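You operate a simulated robot arm through the tools that you are given. There is no shell and no other tool.

You are at the controls of a simulated robot arm. One attempt, no reset.

## Task
Set both frames for the half pallet and close them on it.
Fine: both dial knobs on 1, then both valve levers to IN.

Only the result counts: the job must be done as asked and must still hold three seconds after the hand-in. Knocking over, shifting, dropping, spilling or breaking anything else fails it.

## Robot
A 7-joint arm with a two-finger parallel gripper, fixed in place. Base frame: the origin is at the foot of the arm, x ahead of it, y to its left, z up. Readings come in cm, degrees, newtons and seconds.
With the tool pointing down near the work surface it reaches from about 64 to 96 cm from the base axis. Its first joint turns from -149.0 to 149.0 degrees. Payload 3.43 kg.
The tool frame sits at the grasp point between the pads (the TCP): z along the fingers, y along the line on which they close. The tips reach 3 cm beyond it. The gripper opens to 9.4 cm. The fingers are 2.8 cm wide and 1 cm thick; the gripper's body (5 by 9.6 cm) begins 5.5 cm behind the TCP.
Orientation is that of the tool frame in the base frame, as [roll, pitch, yaw] about the fixed x, y, z axes, in that order (R = Rz(yaw) Ry(pitch) Rx(roll)). With the fingers straight down and closing along the base's y, the tool's x points along the base's -x, its y along +y and its z along -z.

## Interface
- The arm moves only by the tool step_arm. Its argument "steps" is one flat list of numbers, 7 for each row, row after row: the turn, a rotation vector about the base's x, y, z in degrees, then the shift along the base's x, y, z in cm, then the gripper command, from -1 (fully open) to 1 (shut), values between in proportion. In form: [wx, wy, wz, dx, dy, dz, grip, wx, wy, wz, dx, dy, dz, grip, ...]. A call has 1 to 20 rows; each row is the pose to reach, as a shift and turn from the pose commanded when the call began. Rows are played at 5 a second. More than 5 cm and 8.6 degrees between two rows, or a gripper value outside its range, and nothing of the call is played. Where a pose cannot be reached the arm comes as near as it can. A force on the tool above 90 N (or 10 N above the force at the start of the call, whichever is more), or a blocked arm, ends the call early, and 0.2 s more pass. Each finger travels about 4.5 cm/s and halts on what it meets, pressing with about 24 N; the grip force reading is that of the motor and also rises with nothing between the fingers. The clock runs only during rows and for 0.2 s after the last one: add rows that repeat a pose to give the fingers time. The reply holds the time, the measured pose of the TCP, the force on the tool along the base axes, the opening and the grip force, in the units named above and with some noise, with the torque about the TCP (base axes, N m) and any sound that the robot's microphone picked up, and new pictures: "views" is both (left out), scene, wrist or none.
- Cameras (640 x 400 px; columns grow to the right, rows downward): "scene" is fixed at [22.03, 64.96, 150.6]; the picture's right is [-0.95, -0.30, 0.00], its down [-0.14, 0.47, -0.87] and it looks along [0.26, -0.83, -0.49] (base axes); focal length 340 px, centre (320, 200). "wrist" rides on the gripper at [7.6, 1.4, -10.3] in the tool frame; the picture's right is [-0.18, 0.98, 0.00], its down [-0.75, -0.14, -0.64] and it looks along [-0.63, -0.12, 0.77] (tool axes); focal length 243 px, centre (320, 200). There is no depth. A picture from a camera that has moved, and an enlarged one, comes with that camera's place and axes in the base frame and with its lens.
- inspect(camera, box): a new picture of the part [left, top, right, bottom] of that camera's present view, enlarged. The clock stands still meanwhile.
- sign_off(): hands the job in; it is judged then, once.

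Nothing tells you positions but the pictures and the camera data. Unless the task says otherwise, let go and move clear before handing in.

The tools are called after ">>>" as name(argument=value, ...) on one line, values as JSON. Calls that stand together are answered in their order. step_arm: Moves the arm, as the interface text tells. Its arguments: {"type":"object","properties":{"steps":{"type":"array","items":{"type":"number"}},"views":{"type":"string","enum":["both","scene","wrist","none"]}},"required":["steps"]} The other tools are called the same way: inspect (camera, box) takes an enlarged picture of a part of a camera's view; sign_off () hands the job in.

At the start:

```text
time_s: 0.0
tool_pos: [30.59, -69.53, 100.52]
ee_rot: [-179.9, 0.1, 180.0]
ft_force: [0.1, -0.6, 1.0]
ft_torque: [-0.04, 0.04, 0.0]
grip_width: 9.38
grip_force: 0.2
```

scene: 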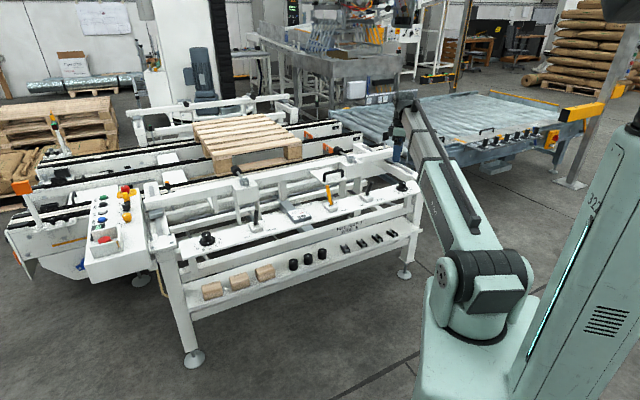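
wrist: 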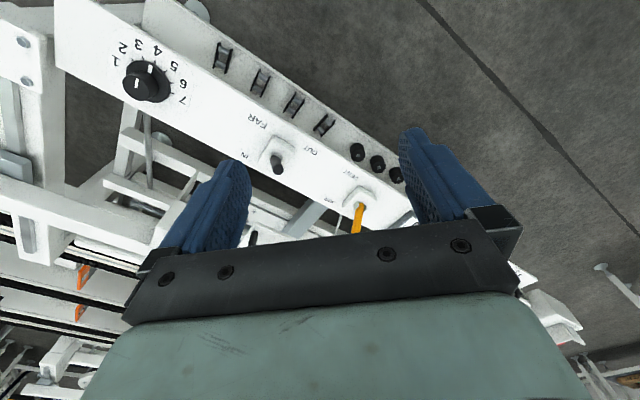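

I see a white panel with a dial knob at each end and levers between them, sitting in front of a pallet conveyor. I'll zoom in to locate the knobs and valve levers before I move anything.

>>> inspect(camera="scene", box=[160, 150, 430, 320])

>>> inspect(camera="wrist", box=[50, 0, 450, 250])

>>> inspect(camera="scene", box=[180, 215, 290, 285])

>>> inspect(camera="scene", box=[320, 160, 430, 230])

```text
2.35 times, centred on (295, 235) of scene
camera zoom: at [22.03, 64.96, 150.6], right [-0.95, -0.3, 0.0], down [-0.14, 0.47, -0.87], along [0.26, -0.83, -0.49], focal length 799 px, centre (379, 118)
```

zoom: 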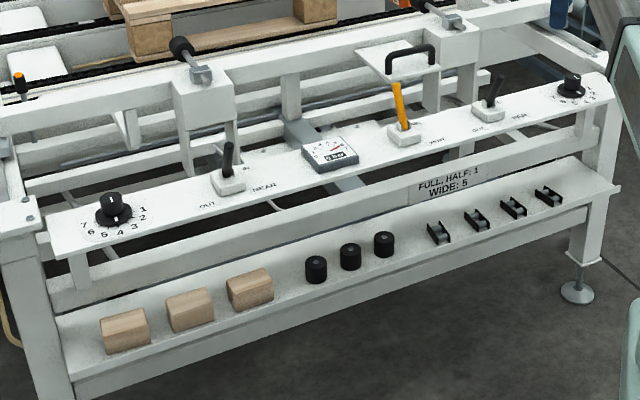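

```text
1.60 times, centred on (250, 125) of wrist
camera zoom: at [22.9, -68.2, 110.79], right [0.18, 0.98, 0.0], down [0.75, -0.14, 0.64], along [0.63, -0.12, -0.77], focal length 388 px, centre (432, 320)
```

zoom: 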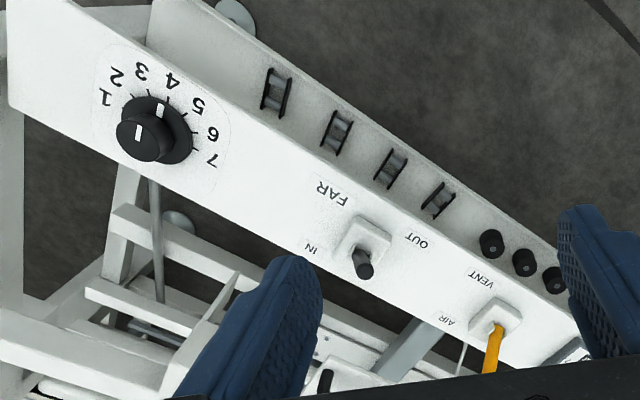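

```text
5.71 times, centred on (235, 250) of scene
camera zoom: at [22.03, 64.96, 150.6], right [-0.95, -0.3, 0.0], down [-0.14, 0.47, -0.87], along [0.26, -0.83, -0.49], focal length 1941 px, centre (806, -86)
```

zoom: 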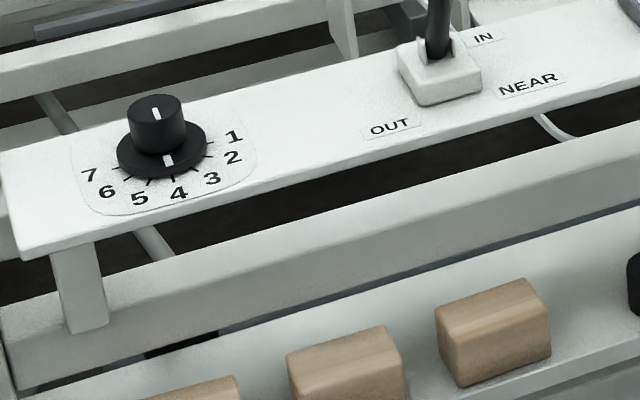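

```text
5.71 times, centred on (375, 195) of scene
camera zoom: at [22.03, 64.96, 150.6], right [-0.95, -0.3, 0.0], down [-0.14, 0.47, -0.87], along [0.26, -0.83, -0.49], focal length 1941 px, centre (6, 229)
```

zoom: 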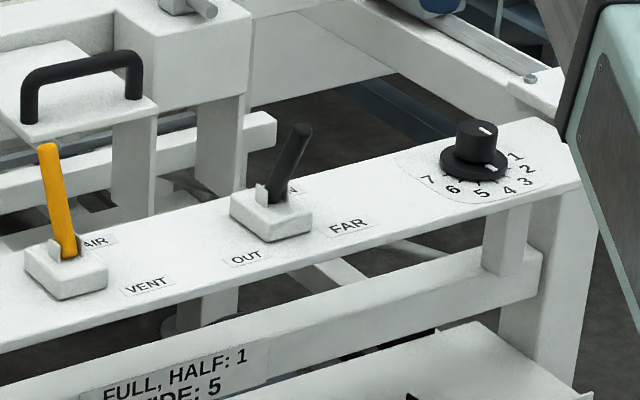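

The panel's note reads FULL, HALF: 1, and the yellow air lever seems to lean to AIR. I take the far knob to be near (28, -94, 72) and the near knob near (96, -24, 72). I'll zoom in on the levers, the gauge and the knob pointers.

>>> inspect(camera="scene", box=[230, 190, 290, 240])

>>> inspect(camera="scene", box=[275, 195, 325, 230])

>>> inspect(camera="wrist", box=[90, 20, 220, 110])

>>> inspect(camera="scene", box=[385, 170, 425, 200])

>>> inspect(camera="scene", box=[190, 225, 240, 260])

>>> inspect(camera="wrist", box=[220, 90, 420, 240])

```text
8.00 times, centred on (260, 215) of scene
camera zoom: at [22.03, 64.96, 150.6], right [-0.95, -0.3, 0.0], down [-0.14, 0.47, -0.87], along [0.26, -0.83, -0.49], focal length 2718 px, centre (800, 80)
```

zoom: 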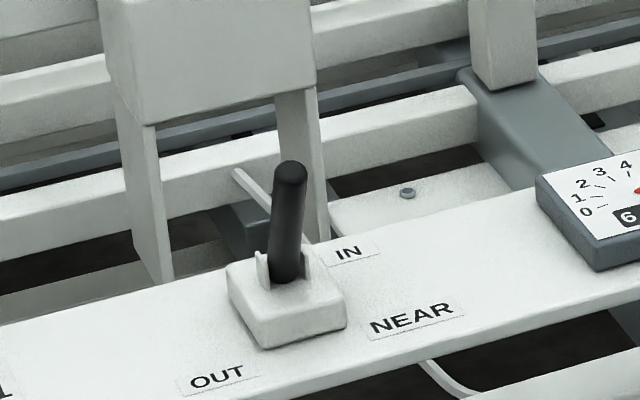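

```text
11.43 times, centred on (300, 212) of scene
camera zoom: at [22.03, 64.96, 150.6], right [-0.95, -0.3, 0.0], down [-0.14, 0.47, -0.87], along [0.26, -0.83, -0.49], focal length 3883 px, centre (549, 57)
```

zoom: 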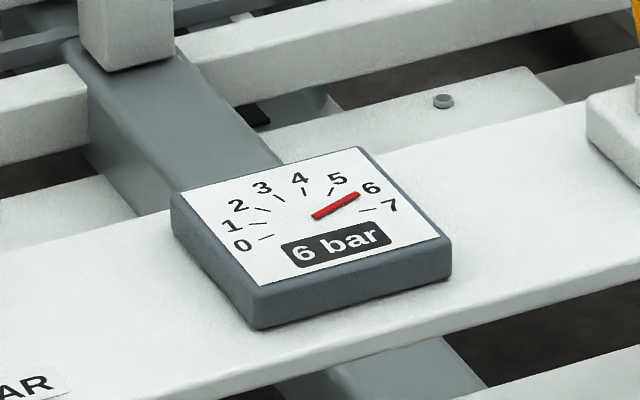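

```text
4.44 times, centred on (155, 65) of wrist
camera zoom: at [22.9, -68.2, 110.79], right [0.18, 0.98, 0.0], down [0.75, -0.14, 0.64], along [0.63, -0.12, -0.77], focal length 1078 px, centre (1053, 800)
```

zoom: 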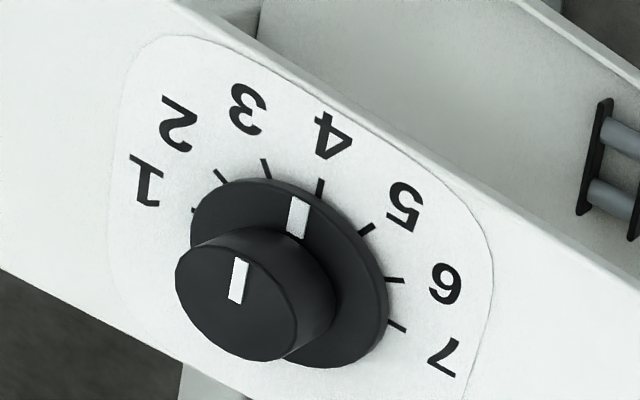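

```text
13.33 times, centred on (405, 185) of scene
camera zoom: at [22.03, 64.96, 150.6], right [-0.95, -0.3, 0.0], down [-0.14, 0.47, -0.87], along [0.26, -0.83, -0.49], focal length 4530 px, centre (-813, 400)
```

zoom: 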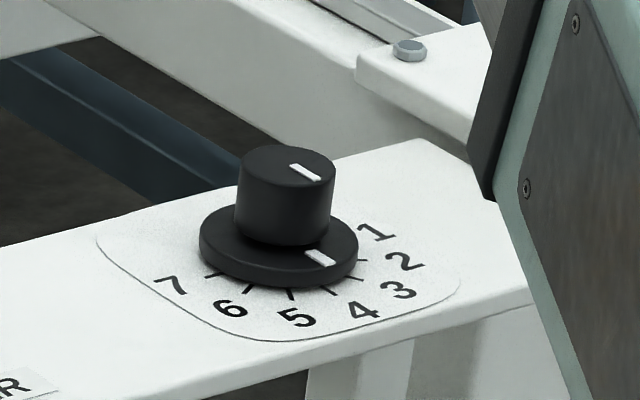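

```text
11.43 times, centred on (215, 242) of scene
camera zoom: at [22.03, 64.96, 150.6], right [-0.95, -0.3, 0.0], down [-0.14, 0.47, -0.87], along [0.26, -0.83, -0.49], focal length 3883 px, centre (1520, -286)
```

zoom: 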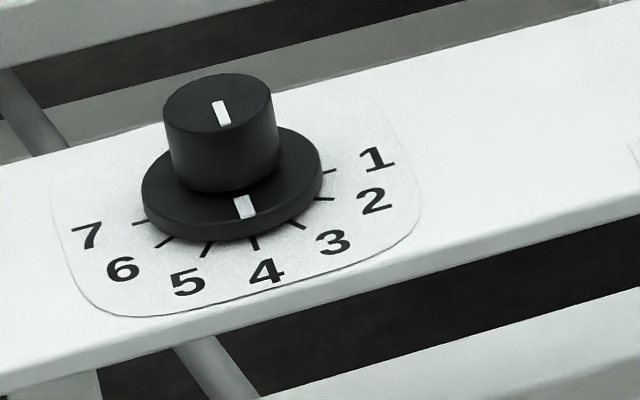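

```text
2.67 times, centred on (320, 165) of wrist
camera zoom: at [22.9, -68.2, 110.79], right [0.18, 0.98, 0.0], down [0.75, -0.14, 0.64], along [0.63, -0.12, -0.77], focal length 647 px, centre (320, 293)
```

zoom: 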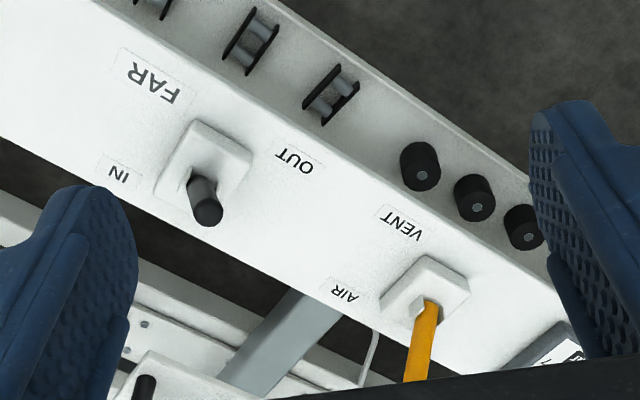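

The gauge reads 6 bar and the air is on. Both knobs sit at about 4, and both black levers lean toward the operator side, which is OUT. Next I'll turn the tool square to the panel and move the wrist camera over the far knob to measure it more closely.

>>> step_arm(steps=[0, 0, -7.3, -1.9, -2.75, -1.1, -1, 0, 0, -14.6, -3.8, -5.5, -2.2, -1, 0, 0, -21.9, -5.7, -8.25, -3.3, -1, 0, 0, -29.2, -7.6, -11, -4.4, -1, 0, 0, -36.5, -9.5, -13.75, -5.5, -1, 0, 0, -43.8, -11.3, -16.5, -6.5, -1, 0, 0, -43.8, -11.3, -16.5, -6.5, -1], views="both")

```text
time_s: 1.6
tool_pos: [19.33, -86.11, 93.99]
ee_rot: [-179.9, 0.2, 136.1]
ft_force: [0.1, -0.2, -0.7]
ft_torque: [-0.02, 0.02, 0.03]
grip_width: 9.4
grip_force: 0.1
camera wrist: at [14.8, -79.95, 104.26], right [0.81, 0.58, 0.0], down [0.44, -0.62, 0.64], along [0.37, -0.52, -0.77], focal length 243 px, centre (320, 200)
```

scene: 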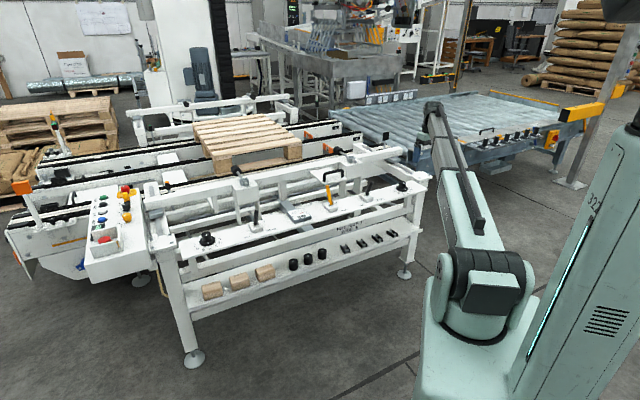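
wrist: 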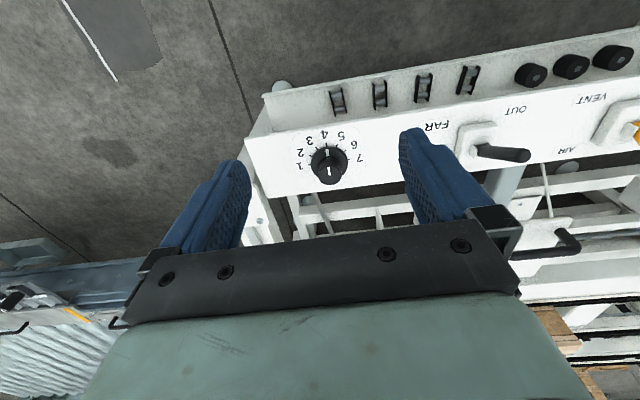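

The wrist camera now shows the far knob and its scale clearly, with FAR, OUT, IN and the far lever to the right of it. I'll enlarge both areas to measure positions.

>>> inspect(camera="wrist", box=[260, 110, 400, 210])

>>> inspect(camera="wrist", box=[400, 60, 640, 260])

>>> inspect(camera="scene", box=[370, 150, 440, 210])

>>> inspect(camera="scene", box=[220, 140, 440, 260])

```text
4.00 times, centred on (330, 160) of wrist
camera zoom: at [14.8, -79.95, 104.26], right [0.81, 0.58, 0.0], down [0.44, -0.62, 0.64], along [0.37, -0.52, -0.77], focal length 970 px, centre (280, 360)
```

zoom: 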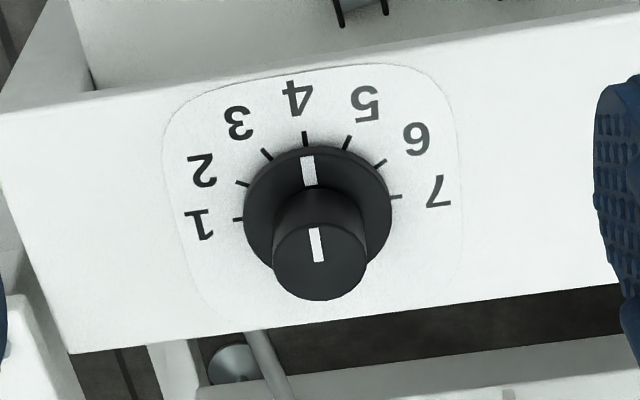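

```text
2.00 times, centred on (520, 160) of wrist
camera zoom: at [14.8, -79.95, 104.26], right [0.81, 0.58, 0.0], down [0.44, -0.62, 0.64], along [0.37, -0.52, -0.77], focal length 485 px, centre (-80, 280)
```

zoom: 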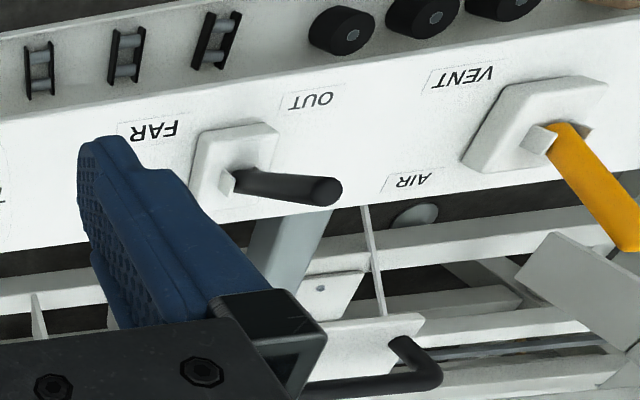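

```text
6.67 times, centred on (405, 180) of scene
camera zoom: at [22.03, 64.96, 150.6], right [-0.95, -0.3, 0.0], down [-0.14, 0.47, -0.87], along [0.26, -0.83, -0.49], focal length 2265 px, centre (-247, 333)
```

zoom: 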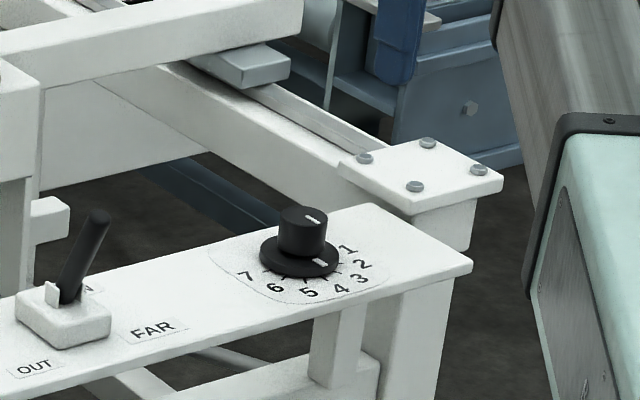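

```text
2.91 times, centred on (330, 200) of scene
camera zoom: at [22.03, 64.96, 150.6], right [-0.95, -0.3, 0.0], down [-0.14, 0.47, -0.87], along [0.26, -0.83, -0.49], focal length 988 px, centre (291, 200)
```

zoom: 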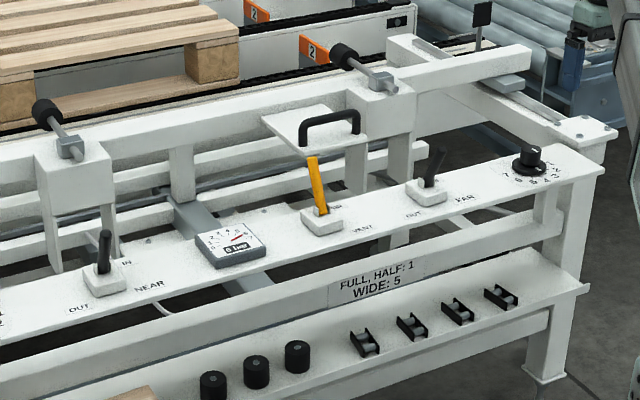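

The far knob points exactly at 4, with the 1 tick 90° counter-clockwise seen from above. I place its cap top near (28, -96, 73). I'll go above it, staying clear, to check reach and alignment.

>>> step_arm(steps=[0, 0, -7.5, 2.2, -2.45, -1.5, -1, 0, 0, -15, 4.4, -4.9, -3, -1, 0, 0, -22.5, 6.6, -7.35, -5, -1, 0, 0, -30, 8.8, -9.8, -7, -1, 0, 0, -37.5, 8.8, -9.8, -9, -1, 0, 0, -45, 8.8, -9.8, -9, -1, 0, 0, -45, 8.8, -9.8, -9, -1], views="both")

```text
time_s: 3.2
tool_pos: [28.08, -95.77, 85.11]
ee_rot: [-179.8, 0.1, 91.1]
ft_force: [0.2, 0.4, -0.9]
ft_torque: [0.0, -0.01, 0.01]
grip_width: 9.41
grip_force: 0.0
camera wrist: at [29.44, -88.22, 95.3], right [0.99, -0.17, 0.0], down [-0.13, -0.76, 0.64], along [-0.11, -0.63, -0.77], focal length 243 px, centre (320, 200)
```

scene: 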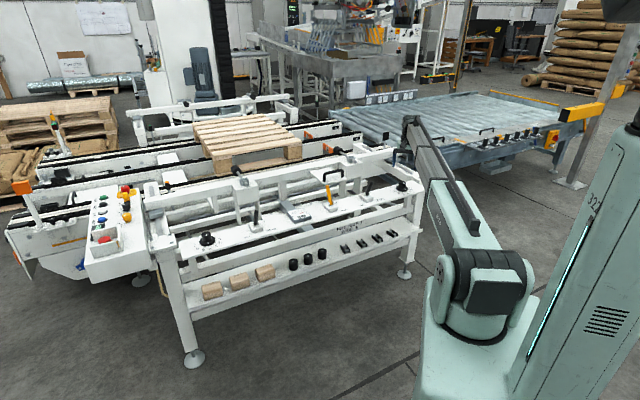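
wrist: 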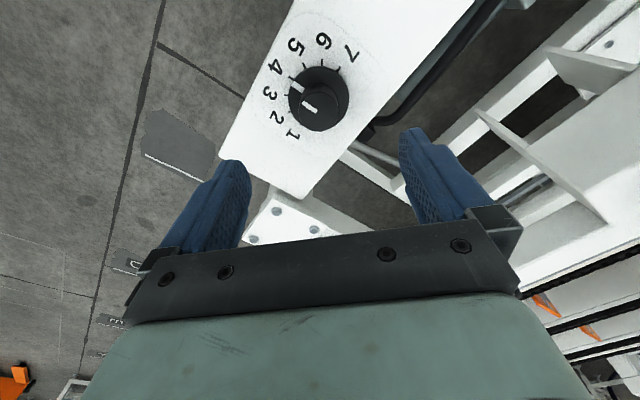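

The arm reaches above the far knob with the tool upright, and the knob shows between the fingers. I'll zoom in to measure its centre.

>>> inspect(camera="wrist", box=[240, 20, 400, 140])

>>> inspect(camera="scene", box=[380, 100, 440, 210])

```text
3.33 times, centred on (320, 80) of wrist
camera zoom: at [29.44, -88.22, 95.3], right [0.99, -0.17, 0.0], down [-0.13, -0.76, 0.64], along [-0.11, -0.63, -0.77], focal length 809 px, centre (320, 600)
```

zoom: 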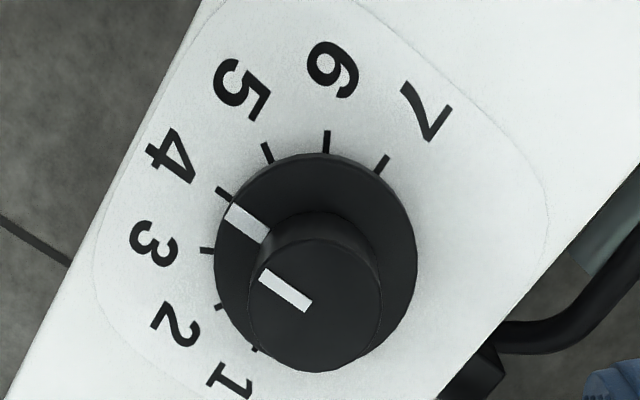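

```text
3.64 times, centred on (410, 155) of scene
camera zoom: at [22.03, 64.96, 150.6], right [-0.95, -0.3, 0.0], down [-0.14, 0.47, -0.87], along [0.26, -0.83, -0.49], focal length 1236 px, centre (-7, 364)
```

zoom: 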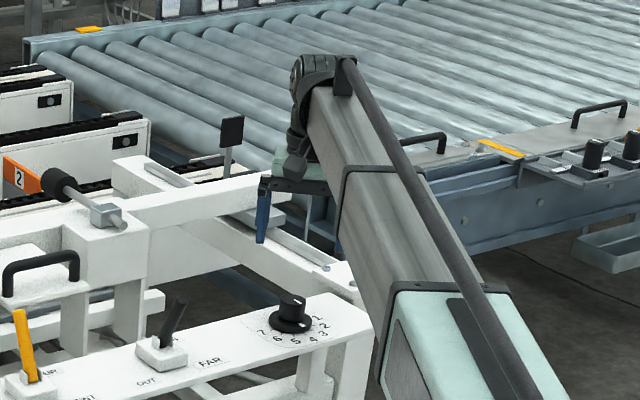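

The views agree on the far knob's cap top at about (28.0, -95.9, 73.3), with the skirt top near 70. I'll lower the open fingers around the cap, keeping the tips above the skirt.

>>> step_arm(steps=[0, 0, 0, -0.12, -0.14, -3, -1, 0, 0, 0, -0.12, -0.14, -6, -1, 0, 0, 0, -0.12, -0.14, -8.5, -1, 0, 0, 0, -0.12, -0.14, -10, -1, 0, 0, 0, -0.12, -0.14, -11, -1, 0, 0, 0, -0.12, -0.14, -11, -1], views="both")

```text
time_s: 4.6
tool_pos: [27.82, -95.93, 74.09]
ee_rot: [-180.0, 0.0, 91.2]
ft_force: [0.6, 0.5, -0.9]
ft_torque: [0.0, -0.03, 0.01]
grip_width: 9.4
grip_force: 0.1
camera wrist: at [29.19, -88.41, 84.28], right [0.99, -0.16, 0.0], down [-0.13, -0.76, 0.64], along [-0.11, -0.63, -0.77], focal length 243 px, centre (320, 200)
```

scene: 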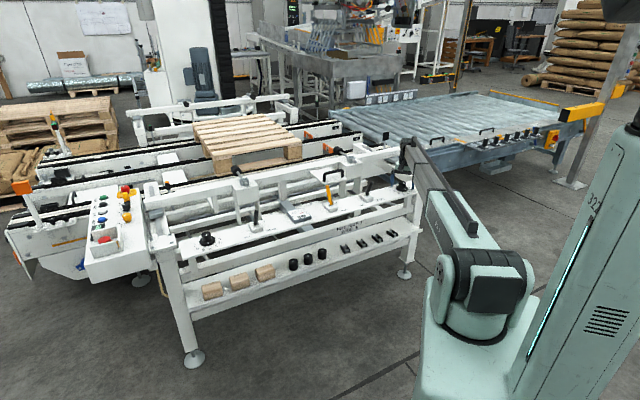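
wrist: 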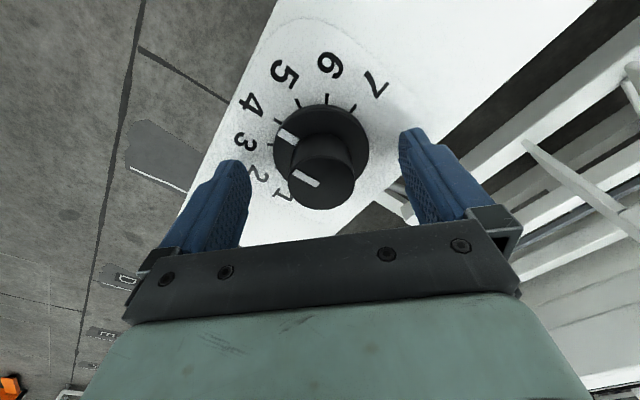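

The cap now sits centred between the fingers. I'll check the height from the side before closing.

>>> inspect(camera="scene", box=[380, 150, 440, 200])

>>> inspect(camera="wrist", box=[220, 80, 420, 240])

```text
8.00 times, centred on (410, 175) of scene
camera zoom: at [22.03, 64.96, 150.6], right [-0.95, -0.3, 0.0], down [-0.14, 0.47, -0.87], along [0.26, -0.83, -0.49], focal length 2718 px, centre (-400, 400)
```

zoom: 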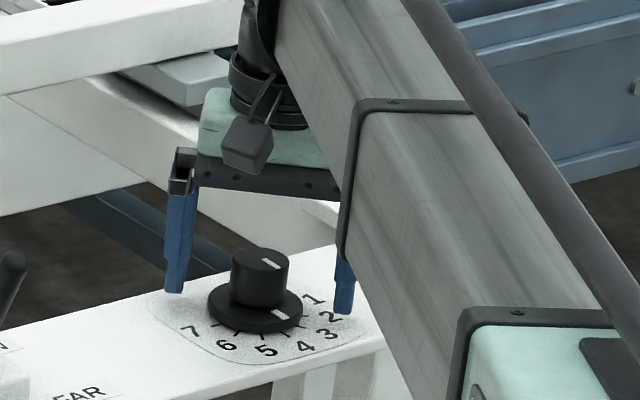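

```text
2.50 times, centred on (320, 160) of wrist
camera zoom: at [29.19, -88.41, 84.28], right [0.99, -0.16, 0.0], down [-0.13, -0.76, 0.64], along [-0.11, -0.63, -0.77], focal length 606 px, centre (320, 300)
```

zoom: 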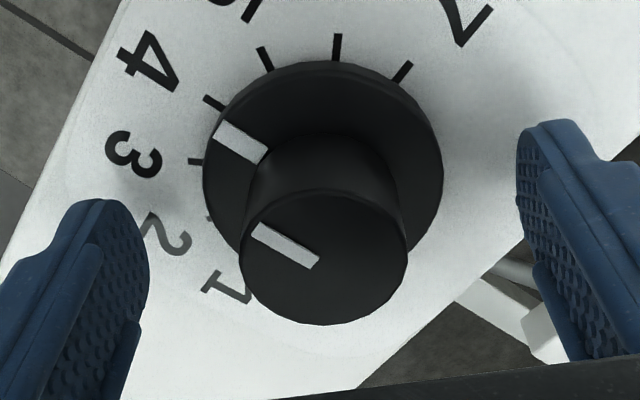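

The tips are below the cap top and clear of the skirt. I'll close on the far knob.

>>> step_arm(steps=[0, 0, 0, 0, 0, 0, 0, 0, 0, 0, 0, 0, 0, 1, 0, 0, 0, 0, 0, 0, 1, 0, 0, 0, 0, 0, 0, 1, 0, 0, 0, 0, 0, 0, 1, 0, 0, 0, 0, 0, 0, 1], views="wrist")

```text
time_s: 6.0
tool_pos: [27.83, -95.82, 74.01]
ee_rot: [180.0, 0.1, 91.3]
ft_force: [9.6, -0.6, -0.9]
ft_torque: [0.04, -0.42, 0.0]
grip_width: 5.93
grip_force: 44.6
camera wrist: at [29.26, -88.41, 84.28], right [0.99, -0.16, 0.0], down [-0.13, -0.76, 0.64], along [-0.11, -0.63, -0.77], focal length 243 px, centre (320, 200)
```

wrist: 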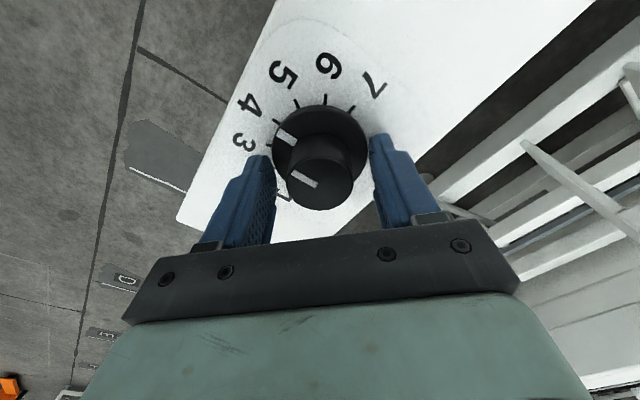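

The fingers stopped at 5.9 cm, which is the skirt's width rather than the cap's. I'll look closely at what they are touching before turning anything.

>>> inspect(camera="wrist", box=[220, 80, 420, 240])

>>> inspect(camera="scene", box=[385, 165, 425, 195])

```text
2.50 times, centred on (320, 160) of wrist
camera zoom: at [29.26, -88.41, 84.28], right [0.99, -0.16, 0.0], down [-0.13, -0.76, 0.64], along [-0.11, -0.63, -0.77], focal length 606 px, centre (320, 300)
```

zoom: 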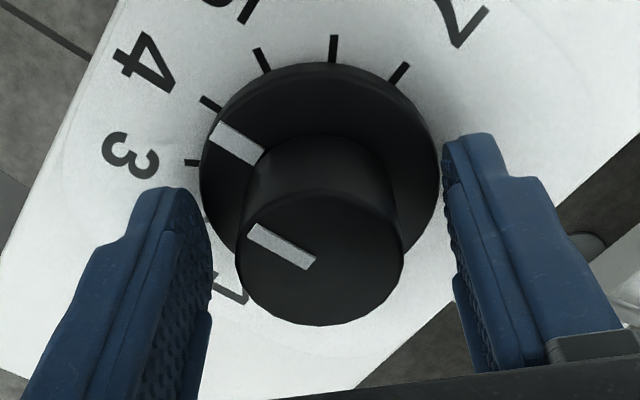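

```text
13.33 times, centred on (405, 180) of scene
camera zoom: at [22.03, 64.96, 150.6], right [-0.95, -0.3, 0.0], down [-0.14, 0.47, -0.87], along [0.26, -0.83, -0.49], focal length 4530 px, centre (-813, 467)
```

zoom: 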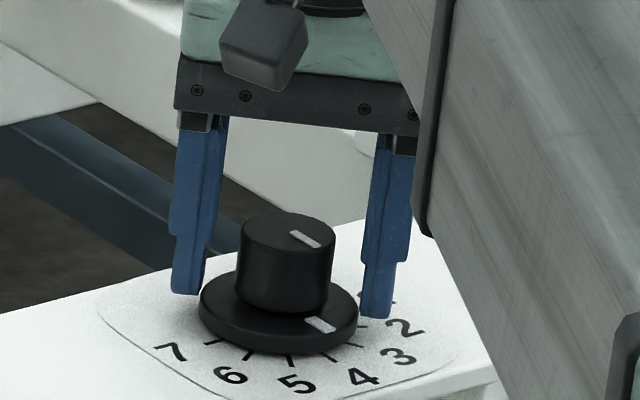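

The finger tips are on the skirt, so the knob stands about 1 cm higher than I reckoned. I'll open slightly, rise 1.1 cm, shift a hair in +x, and close on the cap itself.

>>> step_arm(steps=[0, 0, 0, 0.1, 0, 0, -0.7, 0, 0, 0, 0.1, 0, 0, -0.7, 0, 0, 0, 0.12, 0, 0.6, -0.7, 0, 0, 0, 0.12, 0, 1.1, -0.7, 0, 0, 0, 0.12, 0, 1.1, -0.7, 0, 0, 0, 0.12, 0, 1.1, 0, 0, 0, 0, 0.12, 0, 1.1, 0.6, 0, 0, 0, 0.12, 0, 1.1, 1, 0, 0, 0, 0.12, 0, 1.1, 1, 0, 0, 0, 0.12, 0, 1.1, 1, 0, 0, 0, 0.12, 0, 1.1, 1], views="both")

```text
time_s: 8.4
tool_pos: [27.91, -95.83, 75.17]
ee_rot: [-179.9, 0.2, 91.2]
ft_force: [-4.2, 0.3, 0.2]
ft_torque: [0.01, -0.45, 0.0]
grip_width: 3.53
grip_force: 44.5
camera wrist: at [29.28, -88.4, 85.4], right [0.99, -0.16, 0.0], down [-0.13, -0.76, 0.64], along [-0.11, -0.63, -0.77], focal length 243 px, centre (320, 200)
```

scene: 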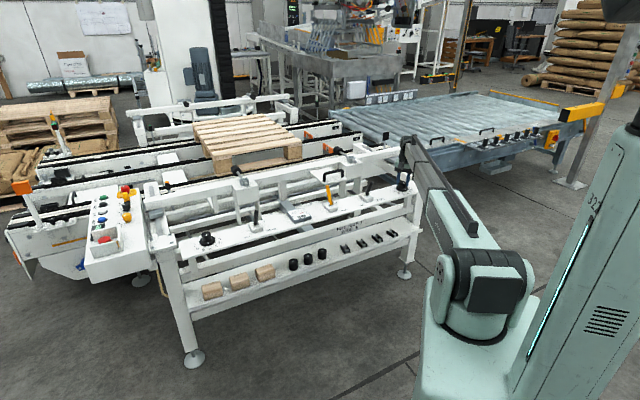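
wrist: 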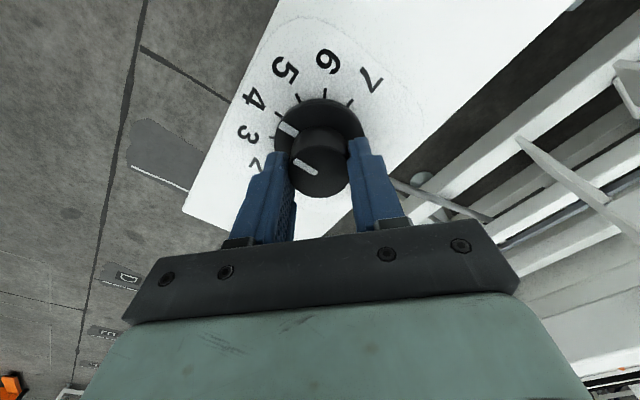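

The grip now holds the 3.5 cm cap. I'll turn 30° counter-clockwise first, to see that the knob follows from 4 to 3.

>>> step_arm(steps=[0, 0, 6, 0, 0, 0, 1, 0, 0, 12, 0, 0, 0, 1, 0, 0, 18, 0, 0, 0, 1, 0, 0, 24, 0, 0, 0, 1, 0, 0, 30, 0, 0, 0, 1, 0, 0, 30, 0, 0, 0, 1], views="wrist")

```text
time_s: 9.8
tool_pos: [28.16, -95.83, 75.23]
ee_rot: [180.0, 0.0, 121.3]
ft_force: [0.7, 6.7, 6.5]
ft_torque: [0.96, -0.08, -0.01]
grip_width: 3.53
grip_force: 45.1
camera wrist: at [25.31, -88.79, 85.4], right [0.94, 0.35, 0.0], down [0.27, -0.72, 0.64], along [0.23, -0.6, -0.77], focal length 243 px, centre (320, 200)
```

wrist: 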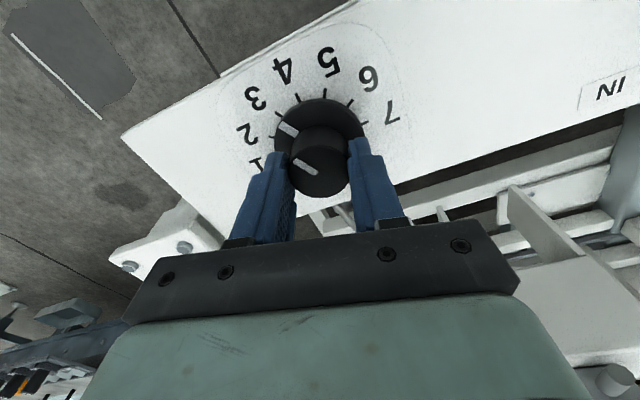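

The knob followed and now points to 3. I'll turn another 60° to bring it to 1.

>>> step_arm(steps=[0, 0, 6, 0, 0, 0, 1, 0, 0, 12, 0, 0, 0, 1, 0, 0, 18, 0, 0, 0, 1, 0, 0, 24, 0, 0, 0, 1, 0, 0, 30, 0, 0, 0, 1, 0, 0, 36, 0, 0, 0, 1, 0, 0, 42, 0, 0, 0, 1, 0, 0, 48, 0, 0, 0, 1, 0, 0, 54, 0, 0, 0, 1, 0, 0, 60, 0, 0, 0, 1, 0, 0, 60, 0, 0, 0, 1], views="wrist")

>>> inspect(camera="wrist", box=[220, 60, 420, 220])

>>> inspect(camera="scene", box=[385, 165, 425, 195])

```text
time_s: 12.2
tool_pos: [27.99, -95.87, 75.06]
ee_rot: [180.0, 0.1, -178.8]
ft_force: [7.4, 16.0, -6.6]
ft_torque: [0.85, 0.34, -0.48]
grip_width: 3.54
grip_force: 45.0
camera wrist: at [20.44, -94.69, 85.4], right [0.16, 0.99, 0.0], down [0.76, -0.12, 0.64], along [0.63, -0.1, -0.77], focal length 243 px, centre (320, 200)
```

wrist: 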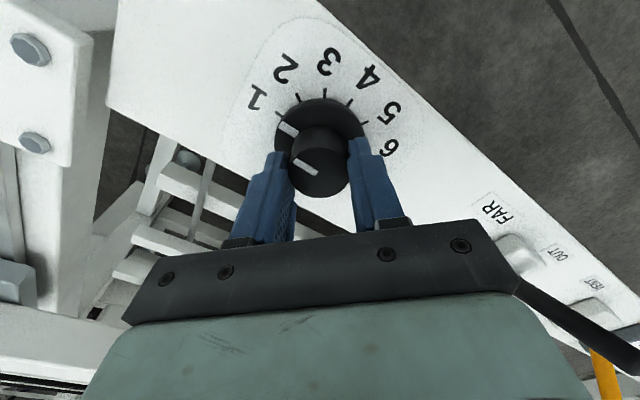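

```text
2.50 times, centred on (320, 140) of wrist
camera zoom: at [20.44, -94.69, 85.4], right [0.16, 0.99, 0.0], down [0.76, -0.12, 0.64], along [0.63, -0.1, -0.77], focal length 606 px, centre (320, 350)
```

zoom: 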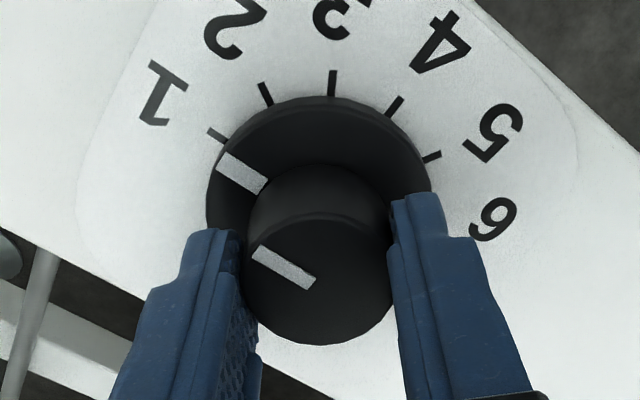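

```text
13.33 times, centred on (405, 180) of scene
camera zoom: at [22.03, 64.96, 150.6], right [-0.95, -0.3, 0.0], down [-0.14, 0.47, -0.87], along [0.26, -0.83, -0.49], focal length 4530 px, centre (-813, 467)
```

zoom: 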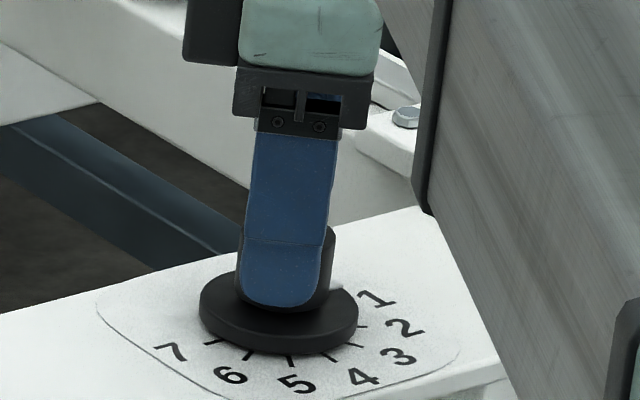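

The pointer lines up with the tick at 1. I'll open and lift straight off, then check that it stays there.

>>> step_arm(steps=[0, 0, 0, 0, 0, 0, 0, 0, 0, 0, 0, 0, 0, -0.6, 0, 0, 0, 0, 0, 0, -0.8, 0, 0, 0, 0, 0, 0, -0.8, 0, 0, 0, 0, 0, 3, -0.8, 0, 0, 0, 0, 0, 6.5, -0.8, 0, 0, 0, 0, 0, 10, -0.8, 0, 0, 0, 0, 0, 10, -0.8], views="both")

>>> inspect(camera="wrist", box=[240, 20, 400, 140])

>>> inspect(camera="scene", box=[385, 170, 425, 200])

```text
time_s: 14.0
tool_pos: [28.17, -95.77, 85.22]
ee_rot: [-179.9, 0.0, -178.8]
ft_force: [-0.6, -0.2, 0.1]
ft_torque: [0.0, 0.01, -0.04]
grip_width: 8.46
grip_force: 0.0
camera wrist: at [20.54, -94.65, 95.5], right [0.16, 0.99, 0.0], down [0.76, -0.13, 0.64], along [0.63, -0.11, -0.77], focal length 243 px, centre (320, 200)
```

scene: 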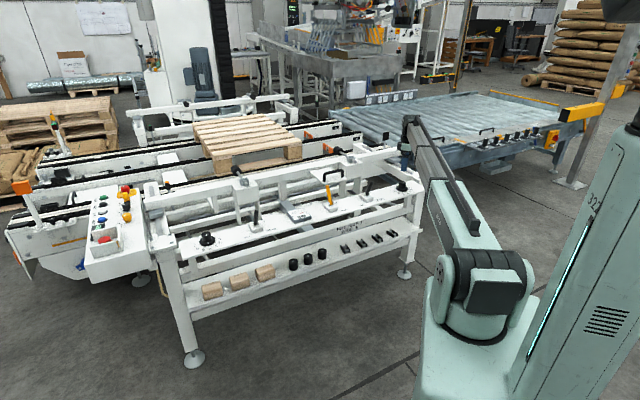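
wrist: 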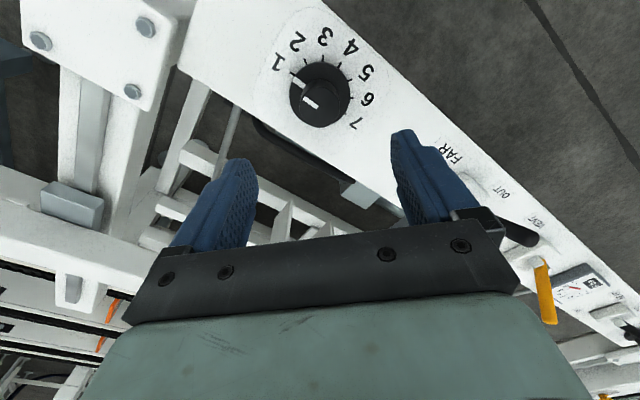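

```text
3.33 times, centred on (320, 80) of wrist
camera zoom: at [20.54, -94.65, 95.5], right [0.16, 0.99, 0.0], down [0.76, -0.13, 0.64], along [0.63, -0.11, -0.77], focal length 809 px, centre (320, 600)
```

zoom: 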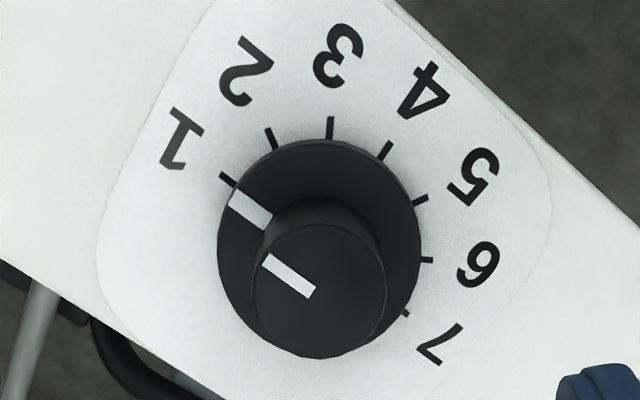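

```text
13.33 times, centred on (405, 185) of scene
camera zoom: at [22.03, 64.96, 150.6], right [-0.95, -0.3, 0.0], down [-0.14, 0.47, -0.87], along [0.26, -0.83, -0.49], focal length 4530 px, centre (-813, 400)
```

zoom: 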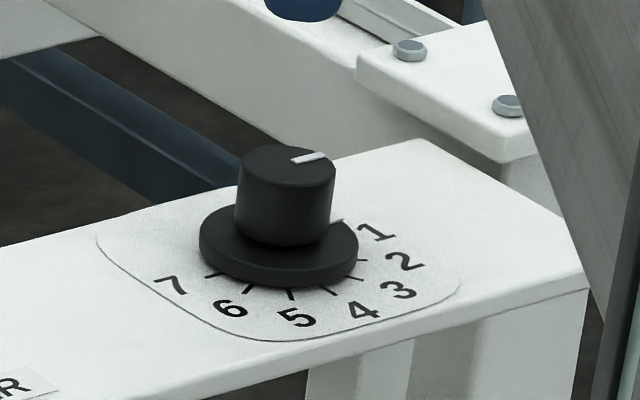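

The far knob is on 1 and holds. The panel runs at about 45°, which puts the near knob near (97, -26) at the same height. I'll rise, draw back in front of the panel and swing over toward it, clear of the levers and handles.

>>> step_arm(steps=[0, 0, 0, 0, 0, 4.5, -1, 0, 0, 0, 0, 1.5, 9, -1, 0, 0, 0, -1.2, 5.8, 11, -1, 0, 0, 0, -2.4, 10.3, 11.8, -1, 0, 0, 0, -3.6, 14.9, 11.8, -1, 0, 0, 0, -4.8, 19.4, 11.8, -1, 0, 0, -2.2, -1.63, 22.68, 11.8, -1, 0, 0, -4.4, 1.54, 25.96, 11.8, -1, 0, 0, -6.6, 4.71, 29.24, 11.8, -1, 0, 0, -8.8, 7.88, 32.52, 11.8, -1, 0, 0, -11, 11.05, 35.8, 11.8, -1, 0, 0, -13.2, 14.22, 39.08, 11.8, -1, 0, 0, -15.4, 17.39, 42.36, 11.8, -1, 0, 0, -17.6, 20.56, 45.64, 11.8, -1, 0, 0, -19.8, 23.73, 48.92, 11.8, -1, 0, 0, -22, 26.9, 52.2, 11.8, -1, 0, 0, -24.2, 30.07, 55.48, 11.8, -1, 0, 0, -26.4, 33.24, 58.76, 11.8, -1, 0, 0, -28.6, 36.41, 62.04, 11.8, -1, 0, 0, -31, 39.58, 65.32, 11.8, -1], views="both")

```text
time_s: 18.2
tool_pos: [67.68, -30.57, 96.72]
ee_rot: [-179.8, 0.1, 150.0]
ft_force: [0.6, 0.5, 0.6]
ft_torque: [0.0, 0.01, 0.04]
grip_width: 9.4
grip_force: 0.0
camera wrist: at [61.81, -25.66, 106.99], right [0.65, 0.76, 0.0], down [0.58, -0.5, 0.64], along [0.49, -0.42, -0.77], focal length 243 px, centre (320, 200)
```

scene: 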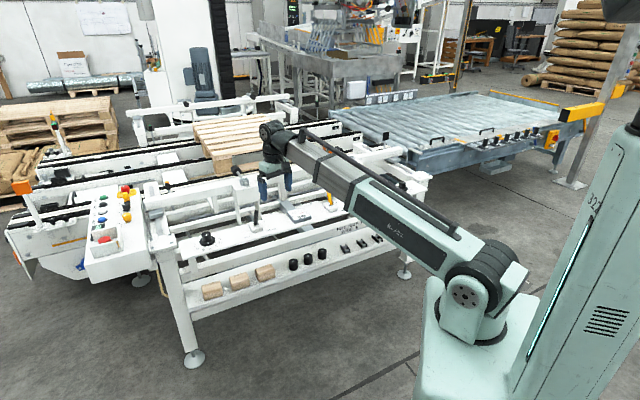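
wrist: 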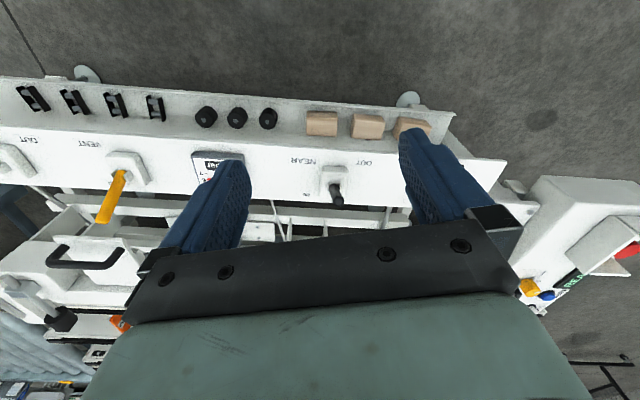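

The near lever, gauge and wooden blocks are visible, and the near knob is just out of view to the right. I'll move toward a spot over it, staying high.

>>> step_arm(steps=[0, 0, 0, 3.7, 2.0, 0, -1, 0, 0, 0, 7.4, 4.0, 0, -1, 0, 0, 0, 11.1, 5.5, 0, -1, 0, 0, 0, 14.8, 6.2, -1, -1, 0, 0, 0, 18.5, 6.5, -2.5, -1, 0, 0, 0, 22.2, 6.6, -4, -1, 0, 0, 0, 22.2, 6.6, -4, -1], views="both")

```text
time_s: 19.8
tool_pos: [89.68, -24.12, 92.84]
ee_rot: [-179.9, 0.2, 150.3]
ft_force: [-0.6, 0.5, 0.3]
ft_torque: [-0.01, -0.01, 0.01]
grip_width: 9.41
grip_force: 0.1
camera wrist: at [83.74, -19.24, 103.13], right [0.65, 0.76, 0.0], down [0.58, -0.5, 0.64], along [0.49, -0.42, -0.77], focal length 243 px, centre (320, 200)
```

scene: 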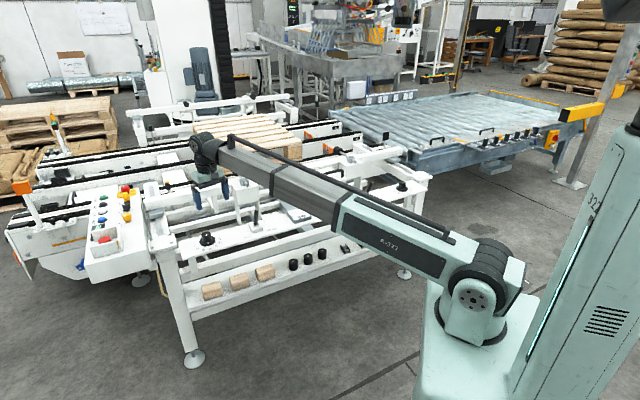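
wrist: 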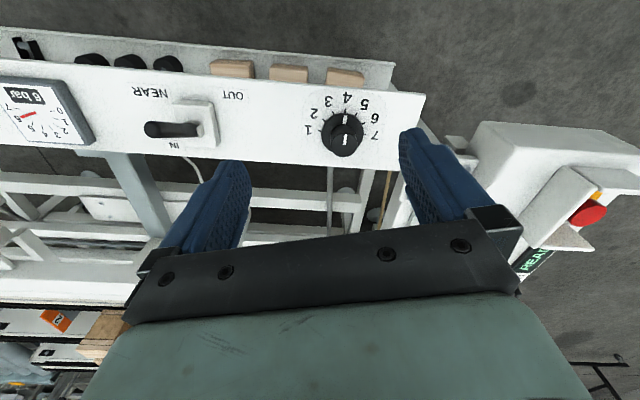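

The near knob is in view, pointing at about 4. I'll zoom to measure it.

>>> inspect(camera="wrist", box=[280, 70, 420, 170])

>>> inspect(camera="wrist", box=[0, 50, 260, 220])

>>> inspect(camera="scene", box=[60, 150, 280, 290])

```text
4.00 times, centred on (350, 120) of wrist
camera zoom: at [83.74, -19.24, 103.13], right [0.65, 0.76, 0.0], down [0.58, -0.5, 0.64], along [0.49, -0.42, -0.77], focal length 970 px, centre (200, 520)
```

zoom: 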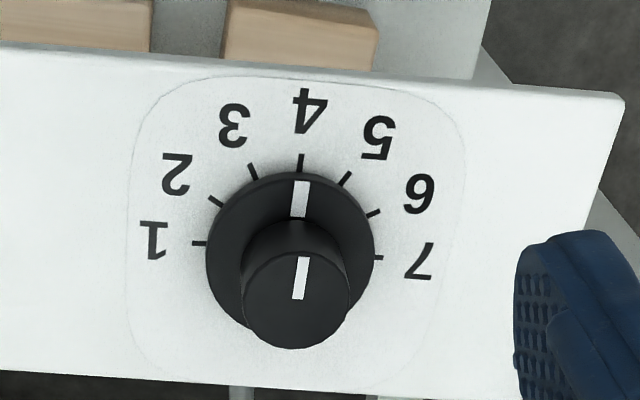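

```text
2.35 times, centred on (130, 135) of wrist
camera zoom: at [83.74, -19.24, 103.13], right [0.65, 0.76, 0.0], down [0.58, -0.5, 0.64], along [0.49, -0.42, -0.77], focal length 571 px, centre (767, 353)
```

zoom: 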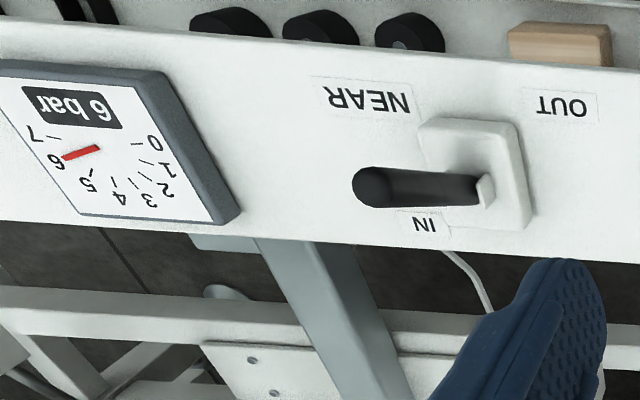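

```text
2.86 times, centred on (170, 220) of scene
camera zoom: at [22.03, 64.96, 150.6], right [-0.95, -0.3, 0.0], down [-0.14, 0.47, -0.87], along [0.26, -0.83, -0.49], focal length 971 px, centre (749, 143)
```

zoom: 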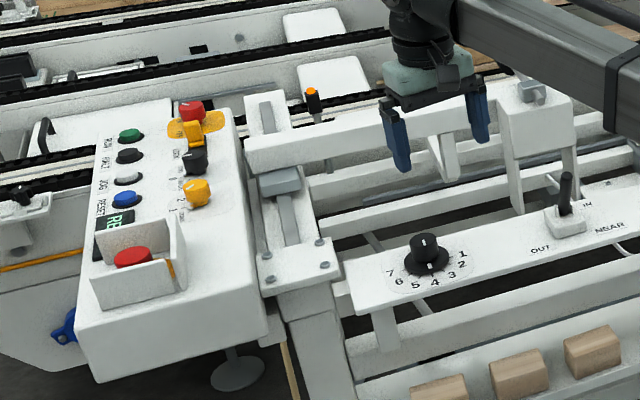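

The near knob's cap top is near (97.3, -26.6), also set to 4. I'll move directly above it at the same clearance I used for the far one.

>>> step_arm(steps=[0, 0, 0, 2.6, -0.8, -1.5, -1, 0, 0, 0, 5.2, -1.6, -3.5, -1, 0, 0, 0, 7.67, -2.48, -5.5, -1, 0, 0, 0, 7.67, -2.48, -7.7, -1, 0, 0, 0, 7.67, -2.48, -7.7, -1], views="wrist")

>>> inspect(camera="wrist", box=[240, 20, 400, 140])

```text
time_s: 21.0
tool_pos: [97.33, -26.49, 85.26]
ee_rot: [-179.8, 0.2, 150.3]
ft_force: [1.0, -0.4, 0.7]
ft_torque: [0.02, -0.03, -0.03]
grip_width: 9.41
grip_force: 0.0
camera wrist: at [91.54, -21.64, 95.44], right [0.65, 0.76, 0.0], down [0.58, -0.5, 0.64], along [0.49, -0.42, -0.77], focal length 243 px, centre (320, 200)
```

wrist: 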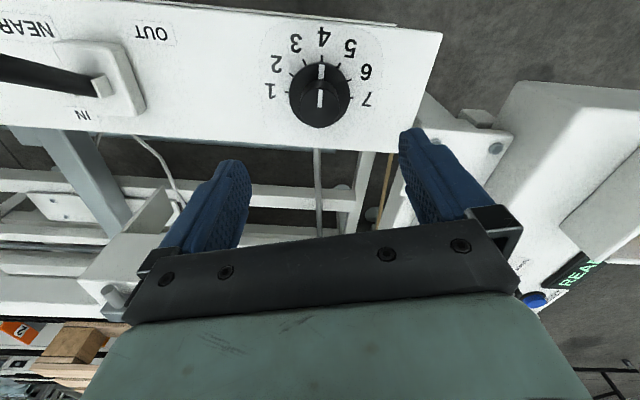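

```text
3.33 times, centred on (320, 80) of wrist
camera zoom: at [91.54, -21.64, 95.44], right [0.65, 0.76, 0.0], down [0.58, -0.5, 0.64], along [0.49, -0.42, -0.77], focal length 809 px, centre (320, 600)
```

zoom: 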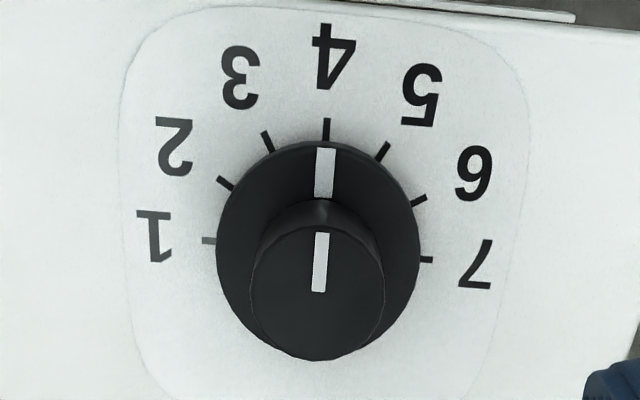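

The near knob is centred under the tool to within about 0.2 cm. I'll lower to the same gripping height, TCP z about 75.15, and check before closing.

>>> step_arm(steps=[0, 0, 0, -0.13, 0.06, -3, -1, 0, 0, 0, -0.13, 0.06, -6, -1, 0, 0, 0, -0.13, 0.06, -8.5, -1, 0, 0, 0, -0.13, 0.06, -10.05, -1, 0, 0, 0, -0.13, 0.06, -10.05, -1], views="both")

>>> inspect(camera="wrist", box=[220, 80, 420, 240])

>>> inspect(camera="scene", box=[180, 215, 240, 260])

```text
time_s: 22.2
tool_pos: [97.3, -26.32, 75.16]
ee_rot: [-179.8, 0.1, 150.2]
ft_force: [-0.6, 0.2, -0.2]
ft_torque: [-0.02, 0.01, -0.05]
grip_width: 9.4
grip_force: 0.1
camera wrist: at [91.42, -21.53, 85.45], right [0.65, 0.76, 0.0], down [0.58, -0.5, 0.64], along [0.49, -0.42, -0.77], focal length 243 px, centre (320, 200)
```

scene: 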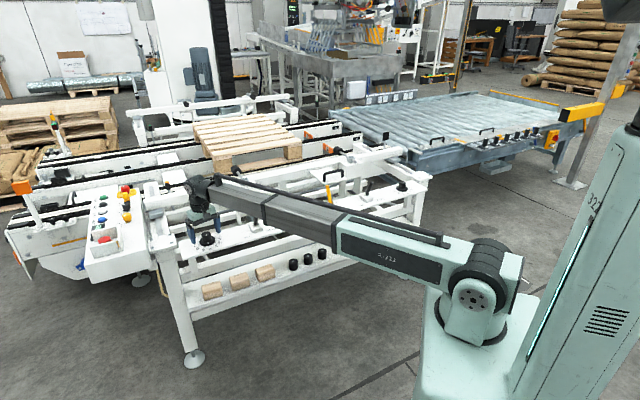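
wrist: 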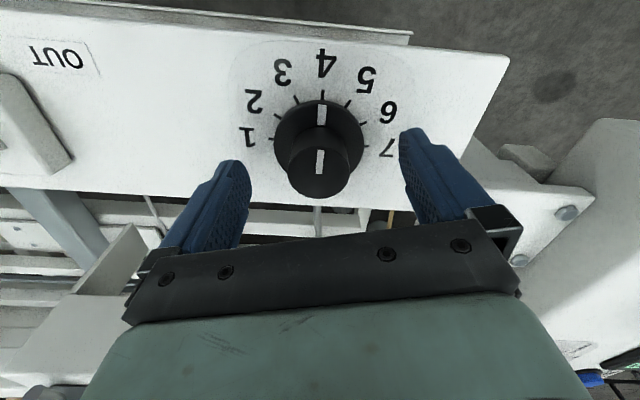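

```text
2.50 times, centred on (320, 160) of wrist
camera zoom: at [91.42, -21.53, 85.45], right [0.65, 0.76, 0.0], down [0.58, -0.5, 0.64], along [0.49, -0.42, -0.77], focal length 606 px, centre (320, 300)
```

zoom: 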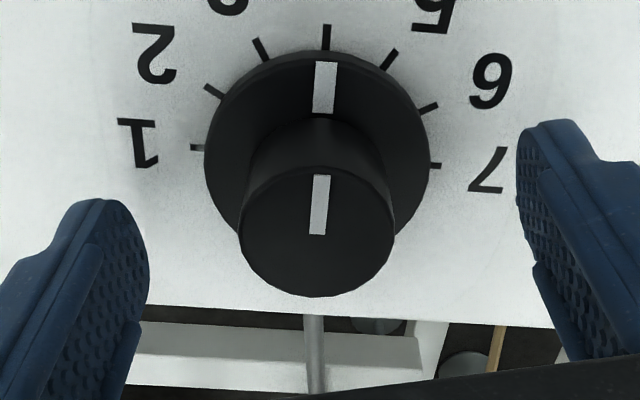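

```text
8.89 times, centred on (210, 238) of scene
camera zoom: at [22.03, 64.96, 150.6], right [-0.95, -0.3, 0.0], down [-0.14, 0.47, -0.87], along [0.26, -0.83, -0.49], focal length 3020 px, centre (1298, -133)
```

zoom: 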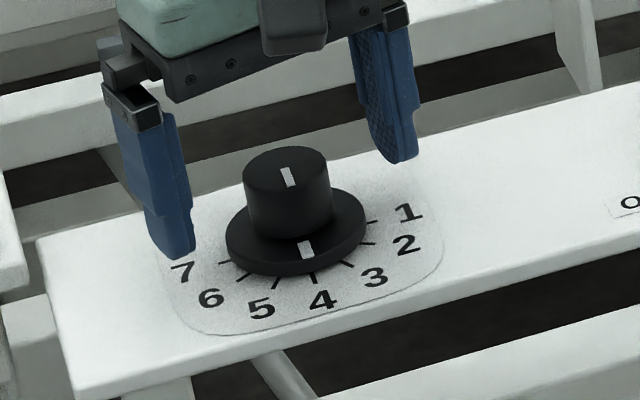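

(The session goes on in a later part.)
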